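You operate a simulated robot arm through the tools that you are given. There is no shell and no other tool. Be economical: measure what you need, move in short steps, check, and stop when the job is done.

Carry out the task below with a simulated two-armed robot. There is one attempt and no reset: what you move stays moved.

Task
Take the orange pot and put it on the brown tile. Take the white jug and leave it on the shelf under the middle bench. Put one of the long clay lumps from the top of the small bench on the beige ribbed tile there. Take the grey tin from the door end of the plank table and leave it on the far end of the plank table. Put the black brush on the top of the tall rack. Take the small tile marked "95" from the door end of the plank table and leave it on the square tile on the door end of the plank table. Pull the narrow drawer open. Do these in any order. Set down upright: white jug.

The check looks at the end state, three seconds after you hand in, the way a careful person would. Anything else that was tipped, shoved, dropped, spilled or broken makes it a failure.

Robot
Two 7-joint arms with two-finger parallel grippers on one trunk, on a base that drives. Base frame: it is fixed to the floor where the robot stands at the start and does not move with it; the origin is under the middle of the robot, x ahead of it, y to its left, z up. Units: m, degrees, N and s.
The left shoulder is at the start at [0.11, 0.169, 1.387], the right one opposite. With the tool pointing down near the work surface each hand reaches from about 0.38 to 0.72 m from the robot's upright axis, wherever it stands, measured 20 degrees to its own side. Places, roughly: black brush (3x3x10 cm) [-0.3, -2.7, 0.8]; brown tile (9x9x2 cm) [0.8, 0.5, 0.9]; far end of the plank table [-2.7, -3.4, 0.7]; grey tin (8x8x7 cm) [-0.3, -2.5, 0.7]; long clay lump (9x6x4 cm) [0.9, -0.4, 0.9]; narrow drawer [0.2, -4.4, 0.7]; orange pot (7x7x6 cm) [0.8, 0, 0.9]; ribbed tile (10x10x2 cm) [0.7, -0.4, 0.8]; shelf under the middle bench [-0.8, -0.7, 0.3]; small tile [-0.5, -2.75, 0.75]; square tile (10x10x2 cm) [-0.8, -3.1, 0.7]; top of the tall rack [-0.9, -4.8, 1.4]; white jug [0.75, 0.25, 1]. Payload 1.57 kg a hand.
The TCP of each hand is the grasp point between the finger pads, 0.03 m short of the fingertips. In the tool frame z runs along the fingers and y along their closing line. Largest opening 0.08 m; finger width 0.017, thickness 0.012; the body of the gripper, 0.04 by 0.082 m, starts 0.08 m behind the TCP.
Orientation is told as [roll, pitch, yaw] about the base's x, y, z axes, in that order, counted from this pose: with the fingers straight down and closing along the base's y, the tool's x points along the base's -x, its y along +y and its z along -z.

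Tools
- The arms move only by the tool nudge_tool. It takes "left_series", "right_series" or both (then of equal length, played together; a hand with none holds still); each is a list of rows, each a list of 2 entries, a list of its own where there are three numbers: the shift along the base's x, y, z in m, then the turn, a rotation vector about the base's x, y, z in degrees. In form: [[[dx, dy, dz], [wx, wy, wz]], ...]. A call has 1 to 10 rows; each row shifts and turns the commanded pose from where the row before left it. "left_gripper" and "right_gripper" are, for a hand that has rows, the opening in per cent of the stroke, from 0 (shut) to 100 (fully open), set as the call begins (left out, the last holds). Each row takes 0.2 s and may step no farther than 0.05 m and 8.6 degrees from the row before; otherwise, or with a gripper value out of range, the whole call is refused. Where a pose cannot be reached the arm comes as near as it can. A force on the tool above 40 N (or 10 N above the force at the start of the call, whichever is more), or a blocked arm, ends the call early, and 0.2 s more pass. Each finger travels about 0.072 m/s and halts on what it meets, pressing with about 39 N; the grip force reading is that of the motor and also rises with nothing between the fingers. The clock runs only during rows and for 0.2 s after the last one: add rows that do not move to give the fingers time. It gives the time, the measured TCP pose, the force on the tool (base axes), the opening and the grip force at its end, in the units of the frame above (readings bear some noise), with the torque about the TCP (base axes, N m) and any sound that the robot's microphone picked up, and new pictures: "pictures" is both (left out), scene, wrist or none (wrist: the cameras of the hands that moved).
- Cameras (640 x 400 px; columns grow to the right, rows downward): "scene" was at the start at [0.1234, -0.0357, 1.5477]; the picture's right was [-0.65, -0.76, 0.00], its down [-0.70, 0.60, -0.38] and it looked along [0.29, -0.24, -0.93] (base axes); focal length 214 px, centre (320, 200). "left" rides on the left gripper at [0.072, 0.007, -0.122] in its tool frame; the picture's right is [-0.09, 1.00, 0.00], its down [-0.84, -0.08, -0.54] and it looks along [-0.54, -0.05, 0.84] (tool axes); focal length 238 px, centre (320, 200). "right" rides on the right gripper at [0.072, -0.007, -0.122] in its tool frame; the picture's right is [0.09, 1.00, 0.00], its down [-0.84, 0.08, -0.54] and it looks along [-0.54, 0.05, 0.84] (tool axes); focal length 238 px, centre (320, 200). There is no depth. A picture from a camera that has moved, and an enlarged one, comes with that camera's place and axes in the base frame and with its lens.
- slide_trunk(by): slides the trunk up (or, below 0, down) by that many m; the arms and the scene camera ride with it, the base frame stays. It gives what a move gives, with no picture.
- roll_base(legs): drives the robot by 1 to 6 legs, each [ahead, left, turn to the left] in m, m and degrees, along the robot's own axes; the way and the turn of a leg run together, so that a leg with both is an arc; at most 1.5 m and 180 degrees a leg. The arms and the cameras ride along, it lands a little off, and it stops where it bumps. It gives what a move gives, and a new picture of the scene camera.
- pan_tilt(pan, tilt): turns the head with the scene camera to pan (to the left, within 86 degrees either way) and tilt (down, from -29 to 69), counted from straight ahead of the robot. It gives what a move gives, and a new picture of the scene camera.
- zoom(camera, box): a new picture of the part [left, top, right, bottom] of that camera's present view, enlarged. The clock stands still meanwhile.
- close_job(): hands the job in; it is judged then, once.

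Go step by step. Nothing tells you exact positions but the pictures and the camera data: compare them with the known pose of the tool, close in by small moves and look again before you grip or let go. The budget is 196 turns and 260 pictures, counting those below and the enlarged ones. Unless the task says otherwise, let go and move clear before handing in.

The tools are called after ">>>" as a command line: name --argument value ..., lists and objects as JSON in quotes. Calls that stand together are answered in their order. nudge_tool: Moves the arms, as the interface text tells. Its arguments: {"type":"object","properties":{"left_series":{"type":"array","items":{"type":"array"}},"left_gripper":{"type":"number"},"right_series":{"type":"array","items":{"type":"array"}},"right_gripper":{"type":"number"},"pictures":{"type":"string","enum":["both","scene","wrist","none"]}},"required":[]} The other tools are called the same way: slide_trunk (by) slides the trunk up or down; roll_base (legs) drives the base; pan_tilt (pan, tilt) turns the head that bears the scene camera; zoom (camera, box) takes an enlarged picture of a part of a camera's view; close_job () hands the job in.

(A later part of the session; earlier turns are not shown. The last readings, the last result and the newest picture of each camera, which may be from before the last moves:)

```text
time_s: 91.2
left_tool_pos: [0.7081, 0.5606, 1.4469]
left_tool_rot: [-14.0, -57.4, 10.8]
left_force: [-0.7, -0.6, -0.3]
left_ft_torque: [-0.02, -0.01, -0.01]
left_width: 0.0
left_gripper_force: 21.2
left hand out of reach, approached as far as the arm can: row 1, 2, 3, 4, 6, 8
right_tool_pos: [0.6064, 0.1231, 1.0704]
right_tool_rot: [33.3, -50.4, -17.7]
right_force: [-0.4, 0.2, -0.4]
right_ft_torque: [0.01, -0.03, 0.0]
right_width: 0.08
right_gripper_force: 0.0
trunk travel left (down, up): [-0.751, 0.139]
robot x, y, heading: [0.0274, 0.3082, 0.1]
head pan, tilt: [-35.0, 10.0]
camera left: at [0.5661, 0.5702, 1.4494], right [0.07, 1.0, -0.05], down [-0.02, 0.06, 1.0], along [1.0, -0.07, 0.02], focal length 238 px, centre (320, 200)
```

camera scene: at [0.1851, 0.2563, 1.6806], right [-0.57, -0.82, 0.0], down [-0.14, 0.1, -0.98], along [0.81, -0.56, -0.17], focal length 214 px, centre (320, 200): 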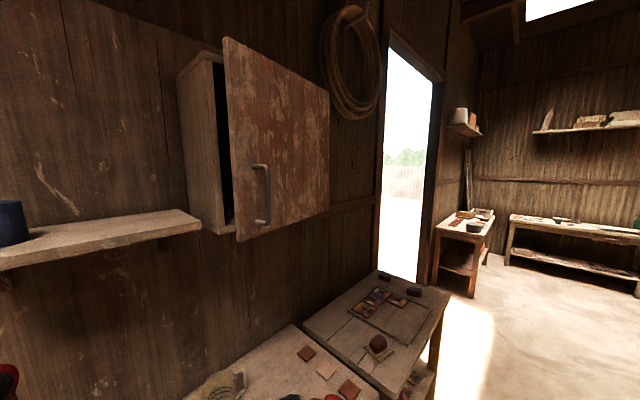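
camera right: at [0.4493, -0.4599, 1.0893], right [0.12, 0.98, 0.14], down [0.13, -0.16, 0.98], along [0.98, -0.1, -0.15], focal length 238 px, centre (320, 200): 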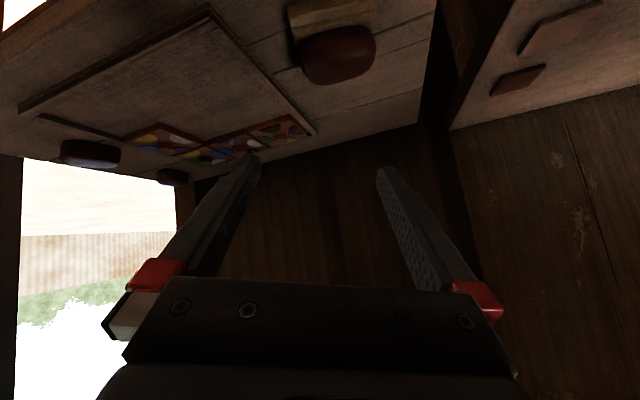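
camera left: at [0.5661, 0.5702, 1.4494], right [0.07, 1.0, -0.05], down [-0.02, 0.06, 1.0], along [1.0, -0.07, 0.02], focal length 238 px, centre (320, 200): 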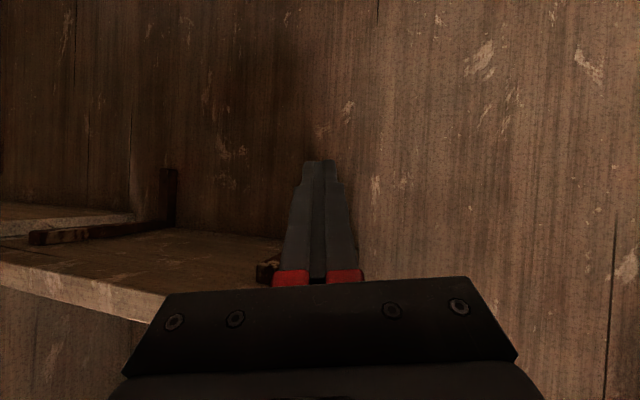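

The hand points forward under shelf level. I back off 12 cm, raise the trunk, then slide right to stand before the door's free edge.

>>> roll_base --legs '[[-0.13, 0, 0]]'

>>> slide_trunk --by 0.13

>>> roll_base --legs '[[0, -0.46, 0]]'

>>> pan_tilt --pan 15 --tilt 10

```text
time_s: 92.5
left_tool_pos: [0.5809, 0.5584, 1.4455]
left_tool_rot: [-14.0, -57.1, 10.6]
left_force: [0.0, -0.6, 0.6]
left_ft_torque: [0.0, 0.0, 0.02]
left_width: 0.0001
left_gripper_force: 21.7
right_tool_pos: [0.4778, 0.1213, 1.0703]
right_tool_rot: [33.3, -50.4, -17.8]
right_force: [0.2, 0.8, -0.1]
right_ft_torque: [-0.03, -0.01, 0.02]
right_width: 0.0801
right_gripper_force: 0.0
trunk travel left (down, up): [-0.751, 0.139]
robot x, y, heading: [-0.1017, 0.3114, -0.0]
head pan, tilt: [-35.0, 10.0]
camera scene: at [0.0569, 0.2563, 1.6805], right [-0.57, -0.82, 0.0], down [-0.14, 0.1, -0.98], along [0.81, -0.57, -0.17], focal length 214 px, centre (320, 200)
```

scene: 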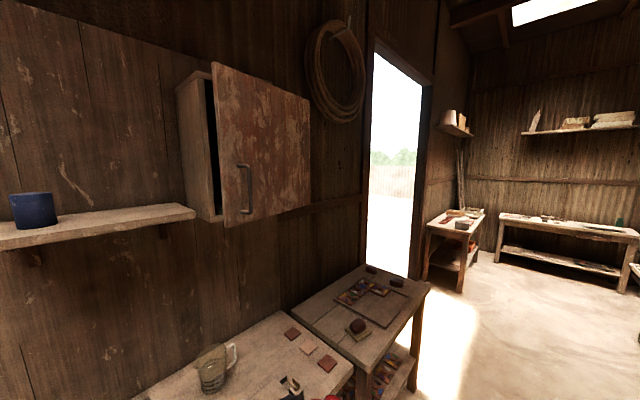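

```text
time_s: 94.1
left_tool_pos: [0.5798, 0.5595, 1.5774]
left_tool_rot: [-14.0, -57.2, 10.6]
left_force: [-0.1, -1.0, -0.3]
left_ft_torque: [0.01, 0.0, 0.0]
left_width: 0.0003
left_gripper_force: 21.2
right_tool_pos: [0.4781, 0.1204, 1.2007]
right_tool_rot: [33.4, -50.4, -17.7]
right_force: [-0.6, -0.4, -0.1]
right_ft_torque: [-0.04, 0.0, 0.01]
right_width: 0.0799
right_gripper_force: 0.1
trunk travel left (down, up): [-0.881, 0.009]
robot x, y, heading: [-0.1, 0.3105, -0.3]
head pan, tilt: [-35.0, 10.0]
```

```text
time_s: 96.8
left_tool_pos: [0.5795, 0.1041, 1.5773]
left_tool_rot: [-14.1, -57.3, 10.4]
left_force: [0.7, 0.5, -0.9]
left_ft_torque: [-0.01, -0.02, -0.01]
left_width: 0.0
left_gripper_force: 21.1
right_tool_pos: [0.4759, -0.3338, 1.2005]
right_tool_rot: [33.2, -50.3, -17.9]
right_force: [-0.8, 0.4, -0.1]
right_ft_torque: [0.01, -0.02, 0.01]
right_width: 0.08
right_gripper_force: 0.1
trunk travel left (down, up): [-0.881, 0.009]
robot x, y, heading: [-0.1011, -0.1404, -0.2]
head pan, tilt: [-35.0, 10.0]
camera scene: at [0.0537, -0.1956, 1.8107], right [-0.58, -0.82, 0.0], down [-0.14, 0.1, -0.98], along [0.8, -0.57, -0.17], focal length 214 px, centre (320, 200)
```

scene: 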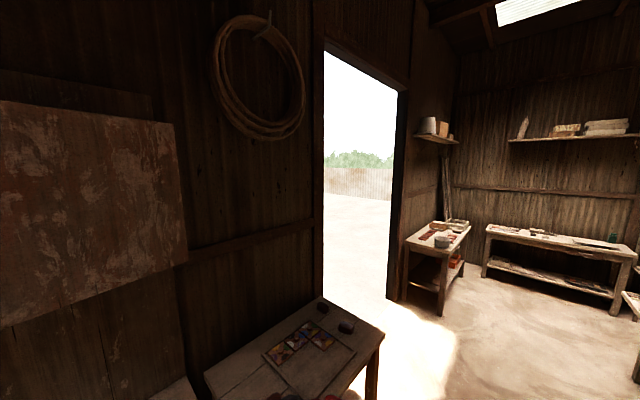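

```text
time_s: 98.0
left_tool_pos: [0.5795, 0.1024, 1.5768]
left_tool_rot: [-14.0, -57.2, 10.3]
left_force: [0.1, -0.2, 0.2]
left_ft_torque: [0.02, 0.02, 0.01]
left_width: 0.0002
left_gripper_force: 21.8
right_tool_pos: [0.4762, -0.3339, 1.2005]
right_tool_rot: [33.4, -50.5, -18.1]
right_force: [0.0, -0.1, -0.9]
right_ft_torque: [0.01, -0.02, -0.01]
right_width: 0.0799
right_gripper_force: 0.1
trunk travel left (down, up): [-0.881, 0.009]
robot x, y, heading: [-0.1025, -0.1453, -0.6]
head pan, tilt: [15.0, 10.0]
camera scene: at [0.0678, -0.1197, 1.8106], right [0.25, -0.97, 0.0], down [-0.17, -0.04, -0.98], along [0.95, 0.25, -0.17], focal length 214 px, centre (320, 200)
```

scene: 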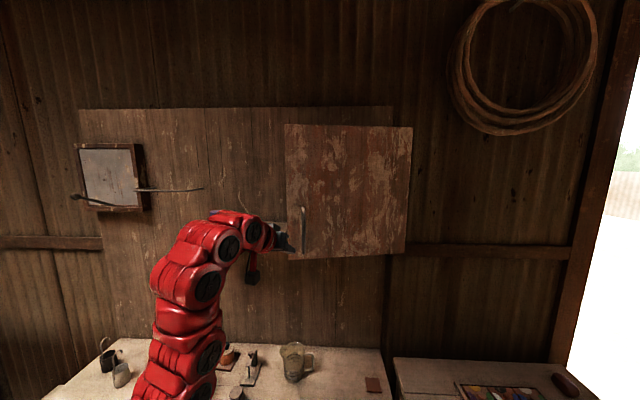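

The door's free edge is at about (0.685, 0.143); pre-jam views put it near x 0.76 (ajar about 12°). I shift 5 cm right to miss its handle, then push gently forward.

>>> roll_base --legs '[[0, -0.05, 0.5], [0.12, 0, 0]]'

```text
time_s: 99.8
left_tool_pos: [0.6954, 0.0576, 1.5786]
left_tool_rot: [-13.9, -57.4, 10.8]
left_force: [-0.6, -0.6, 0.0]
left_ft_torque: [0.01, 0.01, 0.02]
left_width: 0.0001
left_gripper_force: 21.2
right_tool_pos: [0.5947, -0.3811, 1.1997]
right_tool_rot: [33.6, -50.3, -17.7]
right_force: [0.6, 0.5, 0.4]
right_ft_torque: [-0.01, 0.0, -0.01]
right_width: 0.0801
right_gripper_force: 0.0
trunk travel left (down, up): [-0.881, 0.009]
robot x, y, heading: [0.0155, -0.196, 0.3]
head pan, tilt: [15.0, 10.0]
camera scene: at [0.1852, -0.1711, 1.8109], right [0.26, -0.97, 0.0], down [-0.17, -0.04, -0.99], along [0.95, 0.26, -0.17], focal length 214 px, centre (320, 200)
```

scene: 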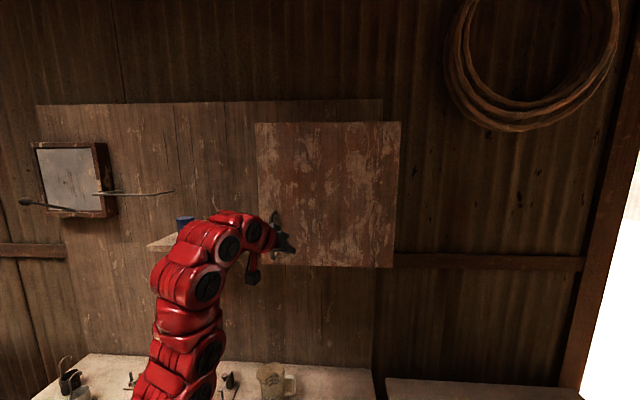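

The door's free edge has swung back to about x 0.75 (≈12° ajar), matching the earlier views. I back off and check it.

>>> roll_base --legs '[[-0.2, 0, 0]]'

>>> pan_tilt --pan 15 --tilt 15

```text
time_s: 101.3
left_tool_pos: [0.5037, 0.0599, 1.5751]
left_tool_rot: [-14.1, -57.1, 11.1]
left_force: [0.5, 0.7, 0.5]
left_ft_torque: [-0.01, -0.01, -0.01]
left_width: 0.0
left_gripper_force: 21.5
right_tool_pos: [0.4056, -0.3772, 1.199]
right_tool_rot: [33.4, -50.3, -17.2]
right_force: [-0.5, 0.0, -0.2]
right_ft_torque: [-0.01, 0.0, 0.0]
right_width: 0.0799
right_gripper_force: 0.0
trunk travel left (down, up): [-0.881, 0.009]
robot x, y, heading: [-0.1761, -0.1941, 0.3]
head pan, tilt: [15.0, 10.0]
camera scene: at [-0.0031, -0.1683, 1.8103], right [0.27, -0.96, 0.0], down [-0.17, -0.05, -0.98], along [0.95, 0.26, -0.18], focal length 214 px, centre (320, 200)
```

scene: 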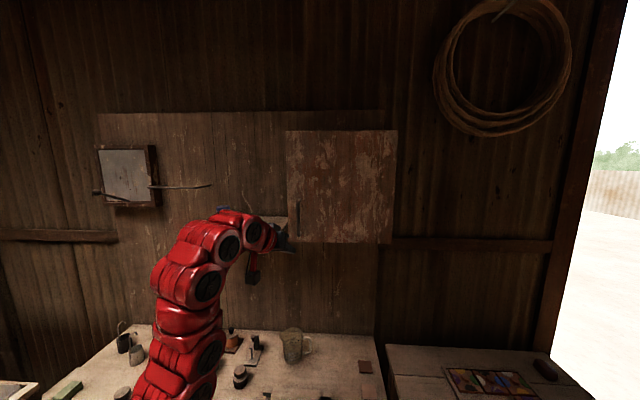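

```text
time_s: 102.0
left_tool_pos: [0.502, 0.0608, 1.5772]
left_tool_rot: [-14.1, -57.3, 11.1]
left_force: [0.5, -0.4, 0.4]
left_ft_torque: [0.01, -0.02, 0.02]
left_width: 0.0
left_gripper_force: 21.4
right_tool_pos: [0.4047, -0.3776, 1.2016]
right_tool_rot: [33.5, -50.3, -17.2]
right_force: [-0.2, -0.4, 0.8]
right_ft_torque: [0.03, -0.02, -0.01]
right_width: 0.08
right_gripper_force: 0.0
trunk travel left (down, up): [-0.881, 0.009]
robot x, y, heading: [-0.1741, -0.1943, 0.3]
head pan, tilt: [15.0, 15.0]
camera scene: at [-0.0062, -0.1684, 1.8026], right [0.27, -0.96, 0.0], down [-0.25, -0.07, -0.97], along [0.93, 0.26, -0.26], focal length 214 px, centre (320, 200)
```

scene: 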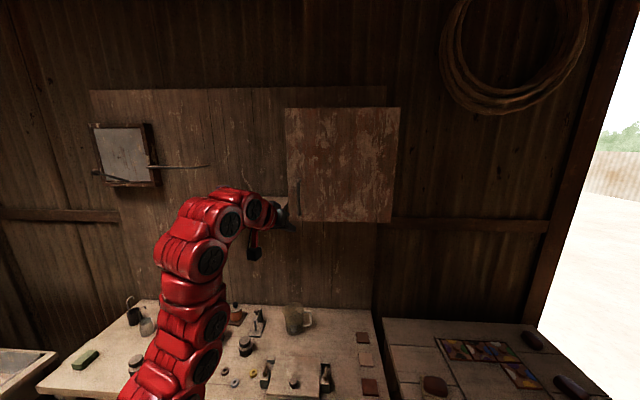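

The door is back to roughly its first angle and the bench is in order. I lower the trunk and re-pose both hands: left down, right level with a 50° forward tilt.

>>> slide_trunk --by -0.16

>>> nudge_tool --left_series '[[[0, 0, -0.035], [0, 7.2, 0]], [[0, 0, -0.035], [0, 7.2, 0]], [[0, 0, -0.035], [0, 7.2, 0]], [[0, 0, -0.035], [0, 7.2, 0]], [[0, 0, -0.035], [0, 7.2, 0]], [[0, 0, -0.035], [0, 7.2, 0]], [[0, 0, -0.035], [0, 7.2, 0]], [[0, 0, 0], [0, 6, 0]], [[0, 0, 0], [0, 0, 0]], [[0, 0, 0], [0, 0, 0]]]' --right_series '[[[0.03, 0.02, 0], [0, 0, 8.5]], [[0.03, 0.02, 0], [0, 0, 8.5]], [[0.03, 0.02, 0], [-5.3, 0, -6.3]], [[0.03, 0.02, 0], [-5.3, 0, -6.3]], [[0.03, 0, 0], [-5.3, 0, -6.3]], [[0.03, 0, 0], [-5.3, 0, -6.3]], [[0, 0, 0], [0, 0, 0]], [[0, 0, 0], [0, 0, 0]], [[0, 0, 0], [0, 0, 0]], [[0, 0, 0], [0, 0, 0]]]' --pictures "none"

```text
time_s: 103.8
left_tool_pos: [0.5006, 0.0606, 1.4177]
left_tool_rot: [-14.0, -57.2, 11.1]
left_force: [0.1, 0.4, -0.3]
left_ft_torque: [0.0, 0.0, -0.01]
left_width: 0.0001
left_gripper_force: 21.0
right_tool_pos: [0.4037, -0.378, 1.0408]
right_tool_rot: [33.4, -50.3, -17.3]
right_force: [-0.8, 0.5, 0.9]
right_ft_torque: [0.0, 0.05, 0.03]
right_width: 0.0801
right_gripper_force: 0.0
trunk travel left (down, up): [-0.721, 0.169]
robot x, y, heading: [-0.1762, -0.1956, 0.6]
head pan, tilt: [15.0, 15.0]
```

```text
time_s: 106.0
left_tool_pos: [0.5025, 0.0615, 1.1705]
left_tool_rot: [-4.9, -1.4, 5.9]
left_force: [0.3, -0.3, -1.2]
left_ft_torque: [0.02, 0.0, -0.02]
left_width: 0.0
left_gripper_force: 21.3
right_tool_pos: [0.5826, -0.2954, 1.0395]
right_tool_rot: [0.2, -50.3, 0.2]
right_force: [0.0, 0.2, -0.5]
right_ft_torque: [0.0, 0.02, 0.01]
right_width: 0.0801
right_gripper_force: 0.0
trunk travel left (down, up): [-0.721, 0.169]
robot x, y, heading: [-0.175, -0.1994, 0.3]
head pan, tilt: [15.0, 15.0]
```

Right hand is at a clean 50° tilt. I roll to bring it in front of the jug's handle.

>>> roll_base --legs '[[0, 0.4, -0.4], [0.08, 0, 0]]'

>>> pan_tilt --pan 5 --tilt 42

>>> zoom --camera "right" --box '[0, 0, 640, 400]'

```text
time_s: 109.1
left_tool_pos: [0.5818, 0.4456, 1.1712]
left_tool_rot: [-4.8, -1.3, 6.0]
left_force: [0.0, -0.9, 0.3]
left_ft_torque: [-0.02, -0.02, -0.02]
left_width: 0.0002
left_gripper_force: 21.1
right_tool_pos: [0.6627, 0.0885, 1.0394]
right_tool_rot: [0.2, -50.5, 0.1]
right_force: [0.2, 0.1, 0.6]
right_ft_torque: [-0.03, -0.02, -0.01]
right_width: 0.0799
right_gripper_force: 0.1
trunk travel left (down, up): [-0.721, 0.169]
robot x, y, heading: [-0.0961, 0.1926, 0.3]
head pan, tilt: [15.0, 15.0]
camera scene: at [0.0737, 0.2167, 1.6425], right [0.26, -0.96, 0.0], down [-0.25, -0.07, -0.97], along [0.93, 0.26, -0.26], focal length 214 px, centre (320, 200)
```

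scene: 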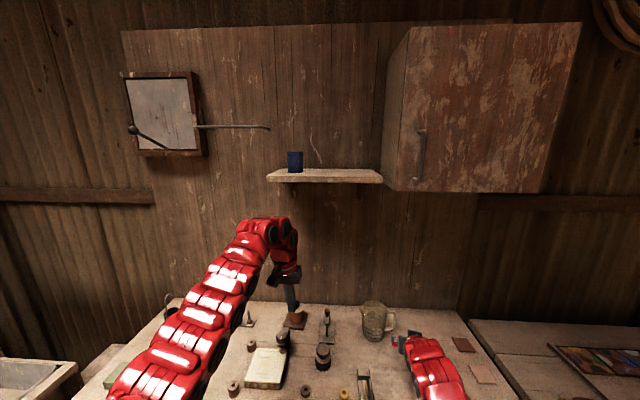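

```text
time_s: 110.0
left_tool_pos: [0.58, 0.4453, 1.1705]
left_tool_rot: [-4.9, -1.4, 5.9]
left_force: [0.3, 0.1, -0.1]
left_ft_torque: [-0.01, 0.03, 0.0]
left_width: 0.0
left_gripper_force: 21.4
right_tool_pos: [0.6619, 0.0884, 1.0394]
right_tool_rot: [0.2, -50.5, 0.1]
right_force: [0.1, 0.0, 0.6]
right_ft_torque: [-0.02, -0.04, 0.02]
right_width: 0.08
right_gripper_force: 0.0
trunk travel left (down, up): [-0.721, 0.169]
robot x, y, heading: [-0.0937, 0.1885, 0.5]
head pan, tilt: [5.0, 42.0]
camera scene: at [0.0658, 0.1992, 1.6002], right [0.09, -1.0, 0.0], down [-0.67, -0.06, -0.74], along [0.74, 0.07, -0.67], focal length 214 px, centre (320, 200)
```

scene: 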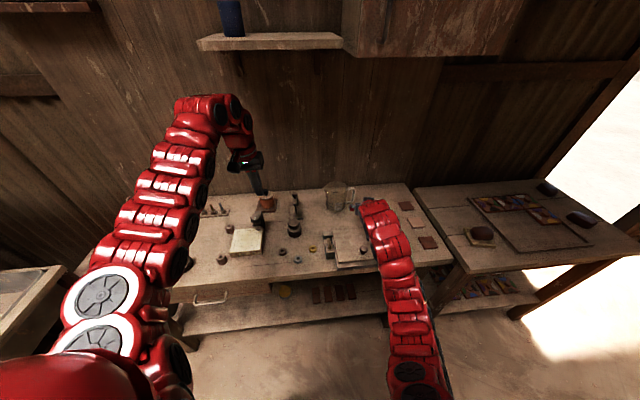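

```text
1.00 times, centred on (320, 200) of right (not enlarged: the box is as wide or as high as the picture)
camera zoom: at [0.5226, 0.0808, 1.0609], right [-0.06, 1.0, -0.07], down [0.11, 0.08, 0.99], along [0.99, 0.05, -0.12], focal length 238 px, centre (320, 200)
```

zoom: 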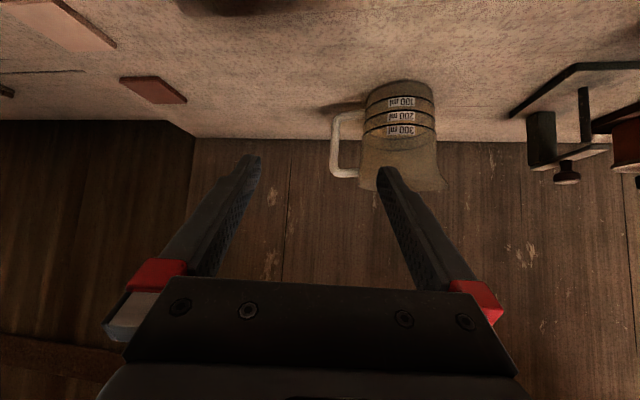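

I see the handle at about y 0.109, z 0.92–0.99. I zoom the scene camera to fix its x.

>>> zoom --camera "scene" --box '[300, 160, 400, 240]'

>>> zoom --camera "right" --box '[300, 60, 460, 210]'

```text
5.00 times, centred on (350, 200) of scene
camera zoom: at [0.0658, 0.1992, 1.6002], right [0.09, -1.0, 0.0], down [-0.67, -0.06, -0.74], along [0.74, 0.07, -0.67], focal length 1072 px, centre (170, 200)
```

zoom: 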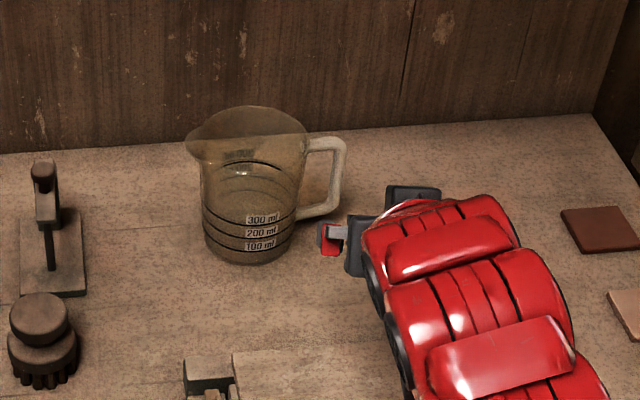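

```text
2.67 times, centred on (380, 135) of right
camera zoom: at [0.5226, 0.0808, 1.0609], right [-0.06, 1.0, -0.07], down [0.11, 0.08, 0.99], along [0.99, 0.05, -0.12], focal length 636 px, centre (160, 373)
```

zoom: 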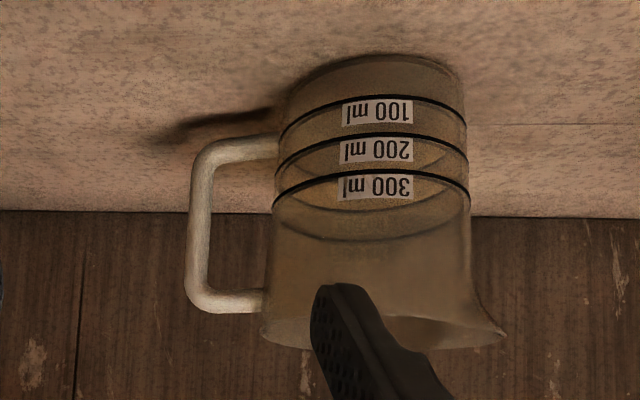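

The handle bar is at (0.826, 0.112, 0.95). I part-close the fingers to 34 mm and bring the hand to just in front of it.

>>> nudge_tool --right_series '[[[0.04, 0.01, 0], [0, 0, 0]], [[0.042, 0.0105, 0], [0, 0, 0]], [[0, 0, -0.03], [0, 0, 0]], [[0, 0, -0.03], [0, 0, 0]], [[0, 0, -0.027], [0, 0, 0]], [[0, 0, 0], [0, 0, 0]]]' --right_gripper 42 --pictures "wrist"

>>> zoom --camera "scene" --box '[300, 160, 400, 240]'

```text
time_s: 111.4
left_tool_pos: [0.5814, 0.4451, 1.1717]
left_tool_rot: [-4.8, -1.3, 5.9]
left_force: [-0.3, 0.0, 0.0]
left_ft_torque: [0.02, -0.01, 0.02]
left_width: 0.0001
left_gripper_force: 20.7
right_tool_pos: [0.7448, 0.1086, 0.952]
right_tool_rot: [0.1, -50.5, 0.1]
right_force: [0.6, -0.3, 1.2]
right_ft_torque: [0.0, -0.01, -0.01]
right_width: 0.0334
right_gripper_force: 0.1
trunk travel left (down, up): [-0.721, 0.169]
robot x, y, heading: [-0.0974, 0.1911, 0.4]
head pan, tilt: [5.0, 42.0]
camera right: at [0.6064, 0.1023, 0.9727], right [-0.06, 1.0, -0.07], down [0.12, 0.08, 0.99], along [0.99, 0.05, -0.12], focal length 238 px, centre (320, 200)
```

right: 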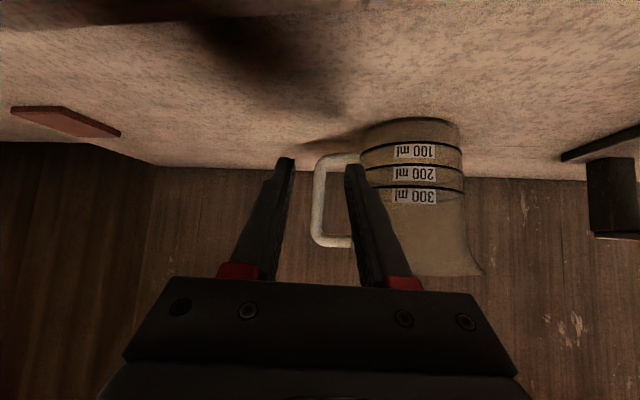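

```text
5.00 times, centred on (350, 200) of scene
camera zoom: at [0.0664, 0.1993, 1.6001], right [0.09, -1.0, 0.0], down [-0.67, -0.06, -0.74], along [0.74, 0.07, -0.67], focal length 1072 px, centre (170, 200)
```

zoom: 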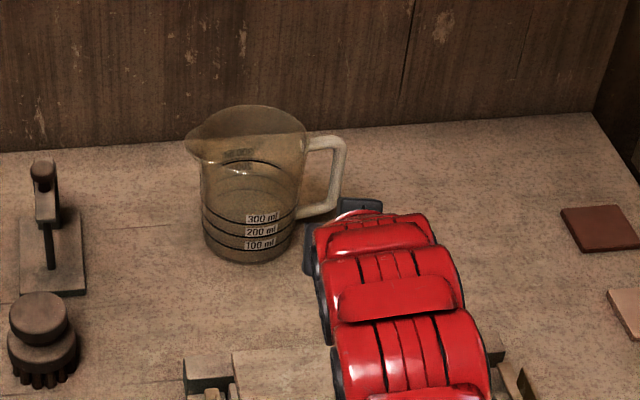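

The bar lies between the fingers. I advance straight ahead in small steps.

>>> nudge_tool --right_series '[[[0.02, 0.0005, 0], [0, 0, 0]], [[0.02, 0, 0], [0, 0, 0]], [[0.015, 0, 0], [0, 0, 0]], [[0, 0, 0], [0, 0, 0]]]' --pictures "wrist"

```text
time_s: 112.4
left_tool_pos: [0.5819, 0.4459, 1.17]
left_tool_rot: [-4.9, -1.3, 5.9]
left_force: [0.5, -0.1, -0.5]
left_ft_torque: [-0.03, 0.01, 0.0]
left_width: 0.0
left_gripper_force: 21.3
right_tool_pos: [0.7902, 0.1074, 0.951]
right_tool_rot: [0.1, -50.5, 0.1]
right_force: [0.1, 0.5, 0.0]
right_ft_torque: [0.02, 0.02, -0.02]
right_width: 0.0339
right_gripper_force: 0.0
right hand out of reach, approached as far as the arm can: row 3
trunk travel left (down, up): [-0.721, 0.169]
robot x, y, heading: [-0.0961, 0.1861, 0.5]
head pan, tilt: [5.0, 42.0]
camera right: at [0.6515, 0.1004, 0.973], right [-0.06, 1.0, -0.07], down [0.12, 0.08, 0.99], along [0.99, 0.05, -0.12], focal length 238 px, centre (320, 200)
```

right: 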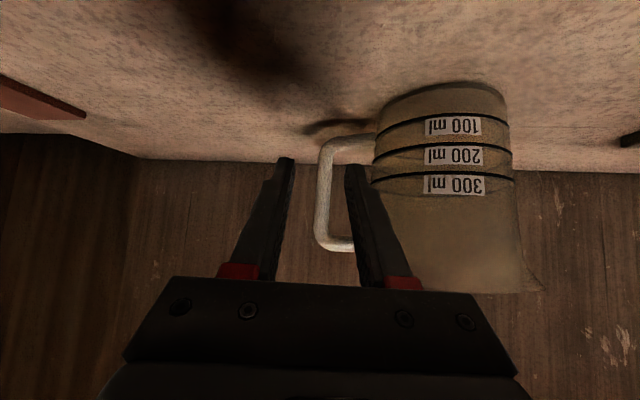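

Reach ends 3.5 cm short. I back the hand out, bring the base 9 cm closer, and re-approach.

>>> nudge_tool --right_series '[[[-0.03, 0, 0], [0, 0, 0]], [[-0.04, 0, 0], [0, 0, 0]], [[-0.04, 0, 0.01], [0, 0, 0]], [[0, 0, 0], [0, 0, 0]]]' --pictures "none"

>>> roll_base --legs '[[0.08, 0, -0.3]]'

>>> zoom --camera "right" --box '[240, 80, 480, 280]'

```text
time_s: 113.4
left_tool_pos: [0.5827, 0.4456, 1.1712]
left_tool_rot: [-4.9, -1.4, 5.9]
left_force: [0.1, 0.4, 0.0]
left_ft_torque: [0.04, 0.06, 0.0]
left_width: 0.0
left_gripper_force: 21.1
right_tool_pos: [0.6845, 0.1086, 0.9614]
right_tool_rot: [0.1, -50.5, 0.0]
right_force: [-0.2, -0.2, 0.2]
right_ft_torque: [-0.03, 0.01, 0.03]
right_width: 0.0333
right_gripper_force: 0.1
trunk travel left (down, up): [-0.721, 0.169]
robot x, y, heading: [-0.0969, 0.1885, 0.1]
head pan, tilt: [5.0, 42.0]
```

```text
time_s: 114.5
left_tool_pos: [0.6601, 0.4433, 1.1705]
left_tool_rot: [-4.8, -1.2, 5.8]
left_force: [0.7, -0.2, 1.4]
left_ft_torque: [-0.06, -0.03, 0.01]
left_width: 0.0
left_gripper_force: 21.7
right_tool_pos: [0.7618, 0.1038, 0.9615]
right_tool_rot: [0.2, -50.4, -0.2]
right_force: [0.6, -0.4, -0.1]
right_ft_torque: [-0.01, -0.03, -0.01]
right_width: 0.0334
right_gripper_force: 0.1
trunk travel left (down, up): [-0.721, 0.169]
robot x, y, heading: [-0.0172, 0.1906, 0.1]
head pan, tilt: [5.0, 42.0]
camera scene: at [0.145, 0.199, 1.6], right [0.09, -1.0, 0.0], down [-0.67, -0.06, -0.74], along [0.74, 0.07, -0.67], focal length 214 px, centre (320, 200)
```

scene: 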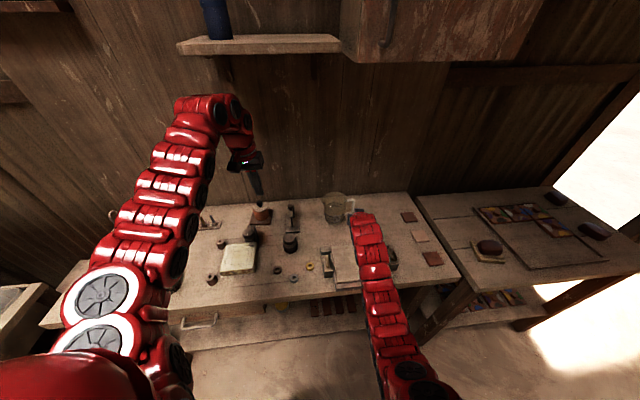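

```text
2.00 times, centred on (360, 180) of right
camera zoom: at [0.6232, 0.099, 0.9831], right [-0.06, 1.0, -0.07], down [0.12, 0.08, 0.99], along [0.99, 0.05, -0.12], focal length 477 px, centre (240, 240)
```

zoom: 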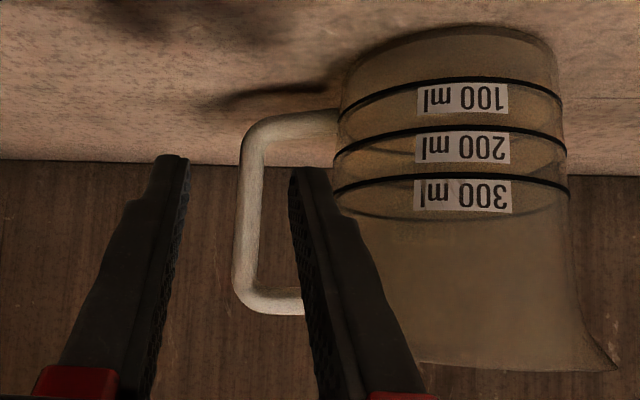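

Bar confirmed at y ≈ 0.111. Adjust sideways and down, then forward onto it.

>>> nudge_tool --right_series '[[[0, 0.005, -0.01], [0, 0, 0]], [[0.02, 0, 0], [0, 0, 0]], [[0.02, 0, 0], [0, 0, 0]], [[0.012, 0, 0], [0, 0, 0]], [[0.01, 0, 0], [0, 0, 0]], [[0, 0, 0], [0, 0, 0]]]' --pictures "wrist"

>>> zoom --camera "scene" --box '[300, 160, 400, 240]'

```text
time_s: 115.9
left_tool_pos: [0.6607, 0.4433, 1.1724]
left_tool_rot: [-4.8, -1.3, 5.7]
left_force: [0.3, 0.6, 0.1]
left_ft_torque: [0.0, -0.03, 0.02]
left_width: 0.0001
left_gripper_force: 21.3
right_tool_pos: [0.8221, 0.1105, 0.9514]
right_tool_rot: [0.1, -50.4, -0.1]
right_force: [-0.7, -0.4, -0.1]
right_ft_torque: [-0.02, 0.02, 0.0]
right_width: 0.0335
right_gripper_force: 0.1
trunk travel left (down, up): [-0.721, 0.169]
robot x, y, heading: [-0.0179, 0.1883, 0.2]
head pan, tilt: [5.0, 42.0]
camera right: at [0.6846, 0.104, 0.9734], right [-0.06, 1.0, -0.07], down [0.12, 0.08, 0.99], along [0.99, 0.05, -0.12], focal length 238 px, centre (320, 200)
```

right: 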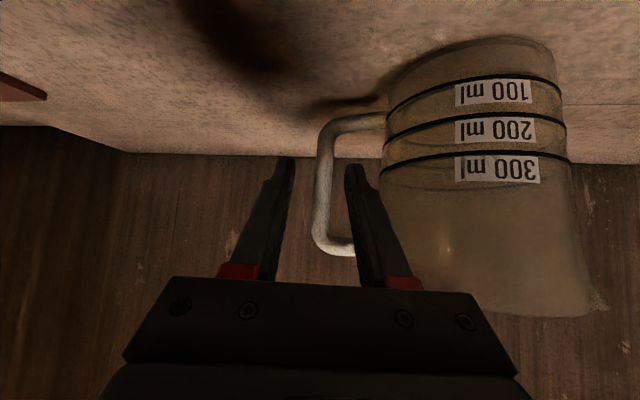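

```text
5.00 times, centred on (350, 200) of scene
camera zoom: at [0.1443, 0.199, 1.6001], right [0.09, -1.0, 0.0], down [-0.67, -0.06, -0.74], along [0.74, 0.07, -0.67], focal length 1072 px, centre (170, 200)
```

zoom: 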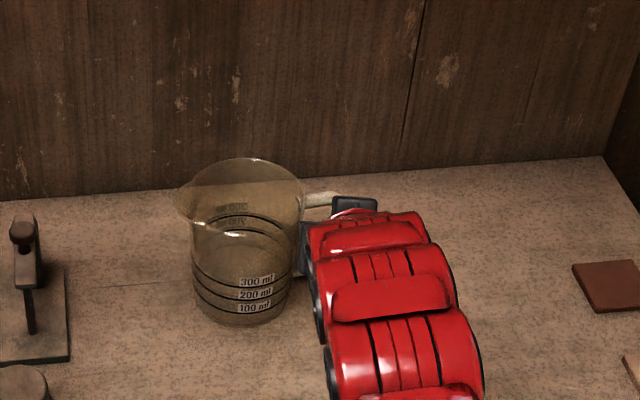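

The bar is between the pads. A last 5 mm forward, then close.

>>> nudge_tool --right_series '[[[0.005, 0, 0], [0, 0, 0]], [[0, 0, 0], [0, 0, 0]]]' --pictures "none"

>>> nudge_tool --right_series '[[[0, 0, 0], [0, 0, 0]], [[0, 0, 0], [0, 0, 0]], [[0, 0, 0], [0, 0, 0]]]' --right_gripper 0 --pictures "wrist"

```text
time_s: 116.5
left_tool_pos: [0.6611, 0.4434, 1.1713]
left_tool_rot: [-4.8, -1.3, 5.7]
left_force: [-0.2, -0.1, 0.0]
left_ft_torque: [0.01, 0.0, -0.01]
left_width: 0.0
left_gripper_force: 21.2
right_tool_pos: [0.828, 0.1115, 0.9518]
right_tool_rot: [0.1, -50.5, -0.2]
right_force: [-0.2, -0.2, 0.5]
right_ft_torque: [0.03, -0.05, 0.0]
right_width: 0.0336
right_gripper_force: 0.0
trunk travel left (down, up): [-0.721, 0.169]
robot x, y, heading: [-0.0176, 0.1892, 0.3]
head pan, tilt: [5.0, 42.0]
```

```text
time_s: 117.3
left_tool_pos: [0.6598, 0.444, 1.1714]
left_tool_rot: [-4.8, -1.3, 5.7]
left_force: [0.3, 0.8, -1.1]
left_ft_torque: [0.0, 0.0, 0.03]
left_width: 0.0
left_gripper_force: 21.5
right_tool_pos: [0.8296, 0.1107, 0.952]
right_tool_rot: [0.1, -50.5, -0.2]
right_force: [0.4, 1.3, 2.1]
right_ft_torque: [0.29, 0.02, 0.01]
right_width: 0.0115
right_gripper_force: 28.6
trunk travel left (down, up): [-0.721, 0.169]
robot x, y, heading: [-0.0174, 0.1872, -0.2]
head pan, tilt: [5.0, 42.0]
camera right: at [0.6897, 0.1049, 0.9733], right [-0.06, 1.0, -0.07], down [0.11, 0.08, 0.99], along [0.99, 0.05, -0.12], focal length 238 px, centre (320, 200)
```

right: 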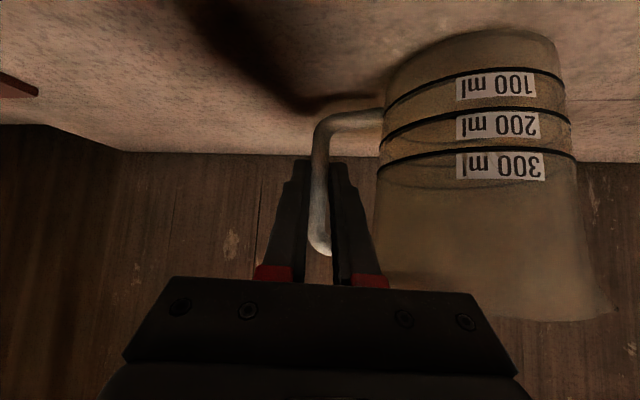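

The handle is gripped (11.5 mm). I lift gently.

>>> nudge_tool --right_series '[[[0, 0, 0.02], [0, 0, 0]], [[0, 0, 0.02], [0, 0, 0]], [[0, 0, 0.02], [0, 0, 0]], [[0, 0, 0], [0, 0, 0]]]' --pictures "both"

```text
time_s: 118.3
left_tool_pos: [0.6604, 0.4417, 1.1702]
left_tool_rot: [-4.8, -1.4, 5.7]
left_force: [-0.3, 1.1, 0.7]
left_ft_torque: [0.0, 0.0, 0.0]
left_width: 0.0
left_gripper_force: 21.1
right_tool_pos: [0.8274, 0.1137, 1.0124]
right_tool_rot: [0.2, -50.4, -0.1]
right_force: [0.4, 0.1, -1.4]
right_ft_torque: [-0.09, -0.01, 0.04]
right_width: 0.0112
right_gripper_force: 28.8
trunk travel left (down, up): [-0.721, 0.169]
robot x, y, heading: [-0.0184, 0.1893, -0.0]
head pan, tilt: [5.0, 42.0]
camera scene: at [0.1451, 0.199, 1.6], right [0.09, -1.0, 0.0], down [-0.67, -0.06, -0.74], along [0.74, 0.07, -0.67], focal length 214 px, centre (320, 200)
camera right: at [0.6898, 0.1062, 1.0334], right [-0.06, 1.0, -0.07], down [0.12, 0.08, 0.99], along [0.99, 0.05, -0.12], focal length 238 px, centre (320, 200)
```

scene: 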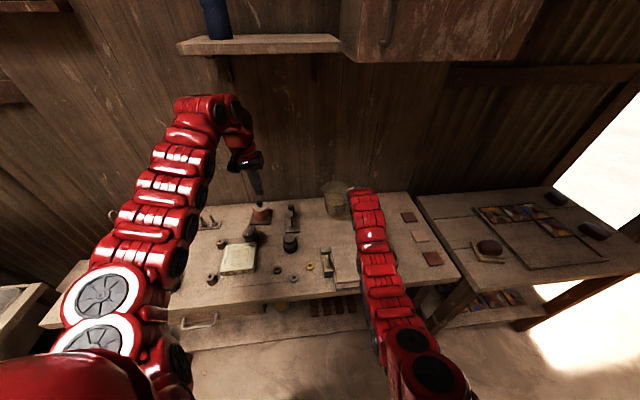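
right: 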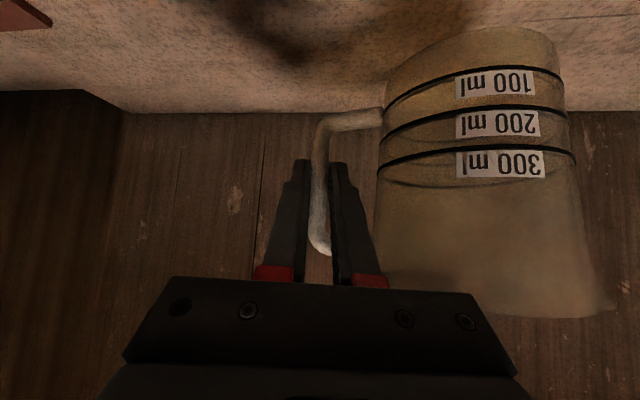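

The jug is held upright. I lift a bit more, and back the robot away from the bench.

>>> nudge_tool --right_series '[[[0, 0, 0.03], [0, 0, 0]], [[0, 0, 0.03], [0, 0, 0]], [[-0.03, 0, 0.01], [0, 0, 0]], [[0, 0, 0], [0, 0, 0]]]' --pictures "none"

>>> roll_base --legs '[[-0.4, 0, 0]]'

>>> pan_tilt --pan -80 --tilt 30

```text
time_s: 119.3
left_tool_pos: [0.6609, 0.4429, 1.1702]
left_tool_rot: [-4.8, -1.3, 5.8]
left_force: [0.8, 0.1, -1.0]
left_ft_torque: [-0.01, 0.01, 0.03]
left_width: 0.0
left_gripper_force: 21.1
right_tool_pos: [0.7972, 0.1103, 1.0824]
right_tool_rot: [0.0, -50.4, 0.0]
right_force: [0.2, 0.2, -1.7]
right_ft_torque: [-0.07, -0.03, -0.01]
right_width: 0.0113
right_gripper_force: 29.0
trunk travel left (down, up): [-0.721, 0.169]
robot x, y, heading: [-0.0211, 0.1864, 0.3]
head pan, tilt: [5.0, 42.0]
```

```text
time_s: 121.7
left_tool_pos: [0.2741, 0.4437, 1.1711]
left_tool_rot: [-4.8, -1.3, 5.8]
left_force: [-0.9, -0.4, -0.5]
left_ft_torque: [-0.01, 0.02, 0.03]
left_width: 0.0002
left_gripper_force: 21.3
right_tool_pos: [0.4119, 0.1122, 1.081]
right_tool_rot: [0.1, -50.3, 0.0]
right_force: [0.2, 0.2, -1.3]
right_ft_torque: [-0.07, -0.03, -0.01]
right_width: 0.0116
right_gripper_force: 28.4
trunk travel left (down, up): [-0.721, 0.169]
robot x, y, heading: [-0.4023, 0.1869, 0.3]
head pan, tilt: [5.0, 42.0]
camera scene: at [-0.24, 0.198, 1.5999], right [0.09, -1.0, 0.0], down [-0.67, -0.06, -0.74], along [0.74, 0.07, -0.67], focal length 214 px, centre (320, 200)
```

scene: 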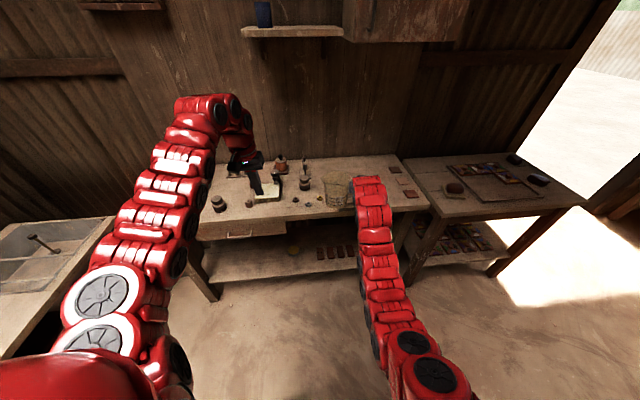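

```text
time_s: 123.3
left_tool_pos: [0.2739, 0.4434, 1.171]
left_tool_rot: [-4.9, -1.3, 5.8]
left_force: [-0.8, -0.2, 0.1]
left_ft_torque: [0.02, 0.04, 0.0]
left_width: 0.0
left_gripper_force: 21.6
right_tool_pos: [0.4119, 0.1122, 1.0827]
right_tool_rot: [0.1, -50.4, -0.1]
right_force: [0.5, 1.1, -0.7]
right_ft_torque: [-0.1, 0.0, 0.0]
right_width: 0.0114
right_gripper_force: 29.2
trunk travel left (down, up): [-0.721, 0.169]
robot x, y, heading: [-0.4061, 0.187, 0.3]
head pan, tilt: [-80.0, 30.0]
camera scene: at [-0.3073, 0.1013, 1.6183], right [-0.98, -0.18, 0.0], down [-0.09, 0.49, -0.87], along [0.16, -0.85, -0.5], focal length 214 px, centre (320, 200)
```

scene: 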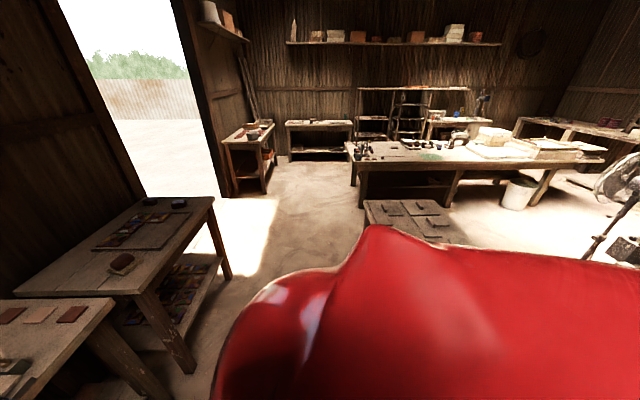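

I see the middle bench to the right rear. I turn the robot to face it (toward -y) and look down at it.

>>> roll_base --legs '[[0, 0, -90]]'

>>> pan_tilt --pan 0 --tilt 45

```text
time_s: 127.6
left_tool_pos: [-0.1661, -0.4963, 1.1709]
left_tool_rot: [-4.8, -1.2, -85.7]
left_force: [-0.2, 0.3, -0.4]
left_ft_torque: [0.0, 0.0, 0.0]
left_width: 0.0001
left_gripper_force: 21.2
right_tool_pos: [-0.5025, -0.6263, 1.0824]
right_tool_rot: [0.1, -50.4, -91.5]
right_force: [-0.4, -0.2, -1.6]
right_ft_torque: [-0.03, 0.09, -0.01]
right_width: 0.0115
right_gripper_force: 28.9
trunk travel left (down, up): [-0.721, 0.169]
robot x, y, heading: [-0.4052, 0.1904, -91.3]
head pan, tilt: [-80.0, 30.0]
camera scene: at [-0.4953, 0.0955, 1.6183], right [-0.15, 0.99, 0.0], down [0.49, 0.08, -0.87], along [-0.86, -0.13, -0.5], focal length 214 px, centre (320, 200)
```

scene: 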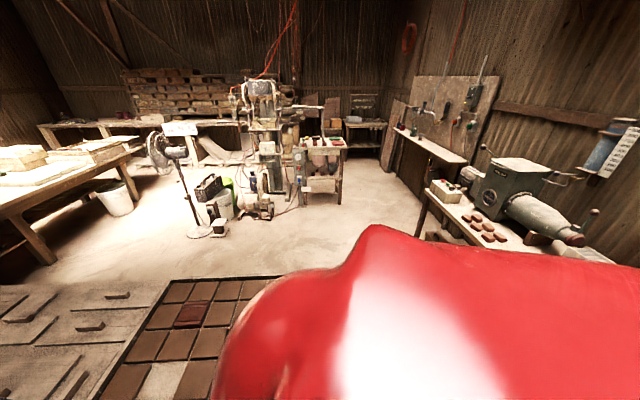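

```text
time_s: 129.1
left_tool_pos: [-0.1675, -0.4973, 1.1714]
left_tool_rot: [-4.9, -1.3, -85.6]
left_force: [0.4, 0.7, 0.4]
left_ft_torque: [0.0, 0.01, -0.04]
left_width: 0.0001
left_gripper_force: 20.9
right_tool_pos: [-0.5034, -0.626, 1.0827]
right_tool_rot: [0.1, -50.4, -91.5]
right_force: [0.2, -0.7, -1.4]
right_ft_torque: [0.0, 0.08, 0.01]
right_width: 0.0115
right_gripper_force: 29.1
trunk travel left (down, up): [-0.721, 0.169]
robot x, y, heading: [-0.407, 0.1869, -91.2]
head pan, tilt: [0.0, 45.0]
camera scene: at [-0.4077, 0.0279, 1.5957], right [-1.0, 0.02, 0.0], down [0.02, 0.71, -0.71], along [-0.02, -0.71, -0.71], focal length 214 px, centre (320, 200)
```

scene: 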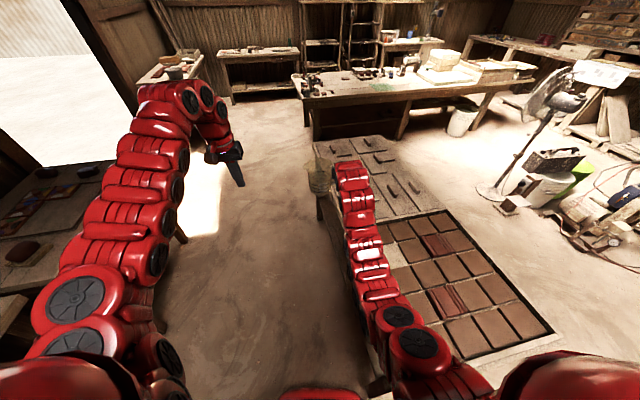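

The middle bench spans roughly x -1.1…-0.45, y -1.5…-0.1. I sidestep to its +x side and look at its shelf.

>>> roll_base --legs '[[0, 0.45, 0]]'

>>> pan_tilt --pan -50 --tilt 45

```text
time_s: 131.8
left_tool_pos: [0.2664, -0.5083, 1.1705]
left_tool_rot: [-4.8, -1.2, -86.1]
left_force: [-0.3, -0.1, 0.0]
left_ft_torque: [-0.03, 0.01, 0.01]
left_width: 0.0
left_gripper_force: 21.7
right_tool_pos: [-0.0695, -0.6347, 1.0827]
right_tool_rot: [0.0, -50.3, -91.9]
right_force: [-0.5, 0.3, -0.8]
right_ft_torque: [0.0, 0.06, -0.01]
right_width: 0.0113
right_gripper_force: 29.1
trunk travel left (down, up): [-0.721, 0.169]
robot x, y, heading: [0.035, 0.1786, -91.6]
head pan, tilt: [0.0, 45.0]
camera scene: at [0.0302, 0.017, 1.5957], right [-1.0, 0.03, 0.0], down [0.02, 0.71, -0.71], along [-0.02, -0.71, -0.71], focal length 214 px, centre (320, 200)
```

scene: 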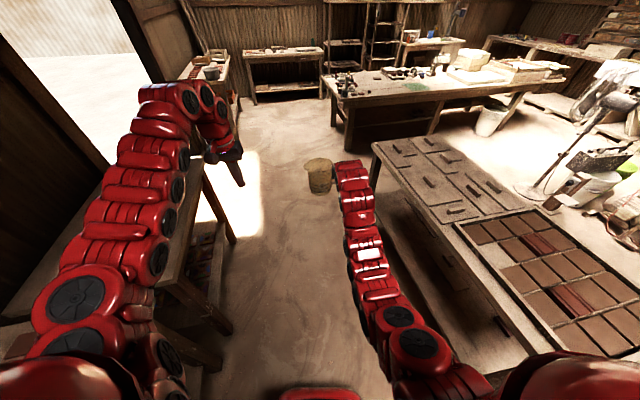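

```text
time_s: 132.9
left_tool_pos: [0.2671, -0.5085, 1.1707]
left_tool_rot: [-4.9, -1.3, -86.1]
left_force: [0.0, 0.5, -0.9]
left_ft_torque: [0.01, 0.01, -0.03]
left_width: 0.0001
left_gripper_force: 21.2
right_tool_pos: [-0.0692, -0.6351, 1.0819]
right_tool_rot: [0.0, -50.4, -91.9]
right_force: [-0.2, 0.5, -0.9]
right_ft_torque: [-0.01, 0.11, 0.0]
right_width: 0.0114
right_gripper_force: 28.7
trunk travel left (down, up): [-0.721, 0.169]
robot x, y, heading: [0.035, 0.1767, -91.5]
head pan, tilt: [-50.0, 45.0]
camera scene: at [-0.0308, 0.0476, 1.5957], right [-0.62, 0.78, 0.0], down [0.55, 0.44, -0.71], along [-0.55, -0.44, -0.71], focal length 214 px, centre (320, 200)
```

scene: 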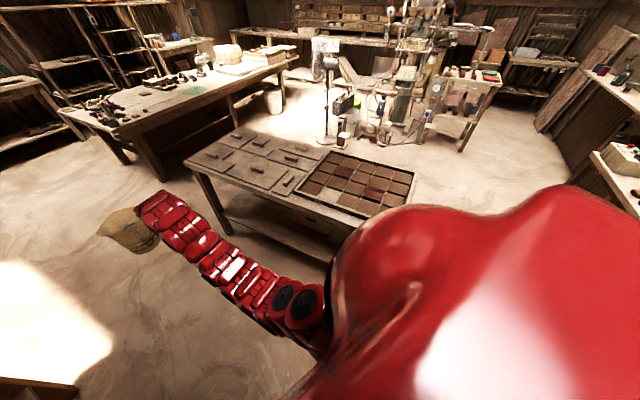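

The bench has an open side with a shelf below. I drive alongside and then turn to face it from +x.

>>> roll_base --legs '[[0.75, 0.1, 0]]'

```text
time_s: 137.0
left_tool_pos: [0.346, -1.2538, 1.171]
left_tool_rot: [-4.8, -1.3, -86.1]
left_force: [0.2, 0.3, 0.4]
left_ft_torque: [0.0, 0.03, 0.01]
left_width: 0.0002
left_gripper_force: 21.6
right_tool_pos: [0.0084, -1.3797, 1.0822]
right_tool_rot: [0.1, -50.4, -92.0]
right_force: [0.0, 0.1, -1.4]
right_ft_torque: [-0.01, 0.05, 0.02]
right_width: 0.0115
right_gripper_force: 28.9
trunk travel left (down, up): [-0.721, 0.169]
robot x, y, heading: [0.1111, -0.5659, -91.7]
head pan, tilt: [-50.0, 45.0]
camera scene: at [0.0472, -0.696, 1.5957], right [-0.62, 0.78, 0.0], down [0.55, 0.44, -0.71], along [-0.55, -0.44, -0.71], focal length 214 px, centre (320, 200)
```

scene: 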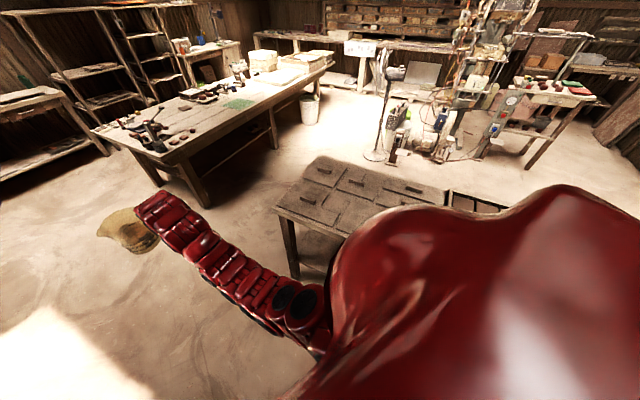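

>>> roll_base --legs '[[0, 0, -80]]'

>>> pan_tilt --pan 0 --tilt 50

```text
time_s: 140.9
left_tool_pos: [-0.529, -0.903, 1.1704]
left_tool_rot: [-4.8, -1.3, -167.3]
left_force: [-0.4, 0.1, 0.2]
left_ft_torque: [0.02, -0.03, 0.03]
left_width: 0.0003
left_gripper_force: 21.3
right_tool_pos: [-0.7067, -0.591, 1.0825]
right_tool_rot: [0.1, -50.5, -173.1]
right_force: [0.3, -0.3, -1.2]
right_ft_torque: [0.06, 0.0, 0.01]
right_width: 0.0112
right_gripper_force: 28.4
trunk travel left (down, up): [-0.721, 0.169]
robot x, y, heading: [0.113, -0.5637, -172.9]
head pan, tilt: [-50.0, 45.0]
camera scene: at [-0.0264, -0.5203, 1.5957], right [0.68, 0.73, 0.0], down [0.52, -0.48, -0.71], along [-0.52, 0.48, -0.71], focal length 214 px, centre (320, 200)
```

scene: 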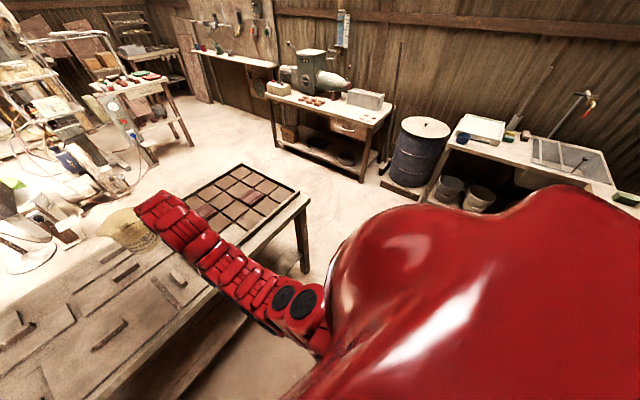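

```text
time_s: 142.1
left_tool_pos: [-0.5303, -0.9028, 1.1705]
left_tool_rot: [-4.8, -1.2, -167.2]
left_force: [0.3, 0.1, 0.2]
left_ft_torque: [-0.02, 0.02, 0.01]
left_width: 0.0
left_gripper_force: 21.4
right_tool_pos: [-0.7051, -0.5893, 1.0824]
right_tool_rot: [0.1, -50.3, -173.0]
right_force: [0.0, 0.1, -1.7]
right_ft_torque: [0.09, 0.01, 0.03]
right_width: 0.0112
right_gripper_force: 28.8
trunk travel left (down, up): [-0.721, 0.169]
robot x, y, heading: [0.1105, -0.5623, -173.0]
head pan, tilt: [0.0, 50.0]
camera scene: at [-0.043, -0.5852, 1.5888], right [-0.13, 0.99, 0.0], down [0.76, 0.1, -0.64], along [-0.64, -0.08, -0.77], focal length 214 px, centre (320, 200)
```

scene: 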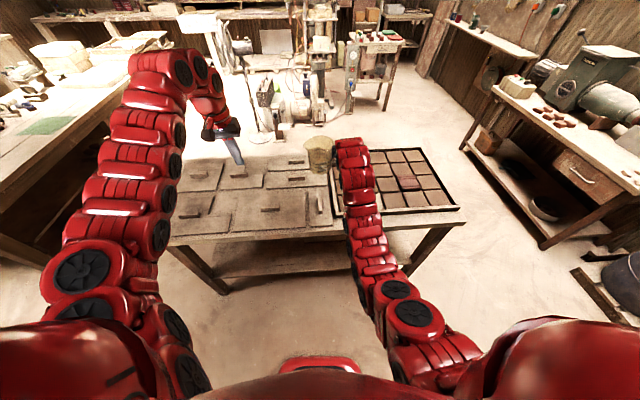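

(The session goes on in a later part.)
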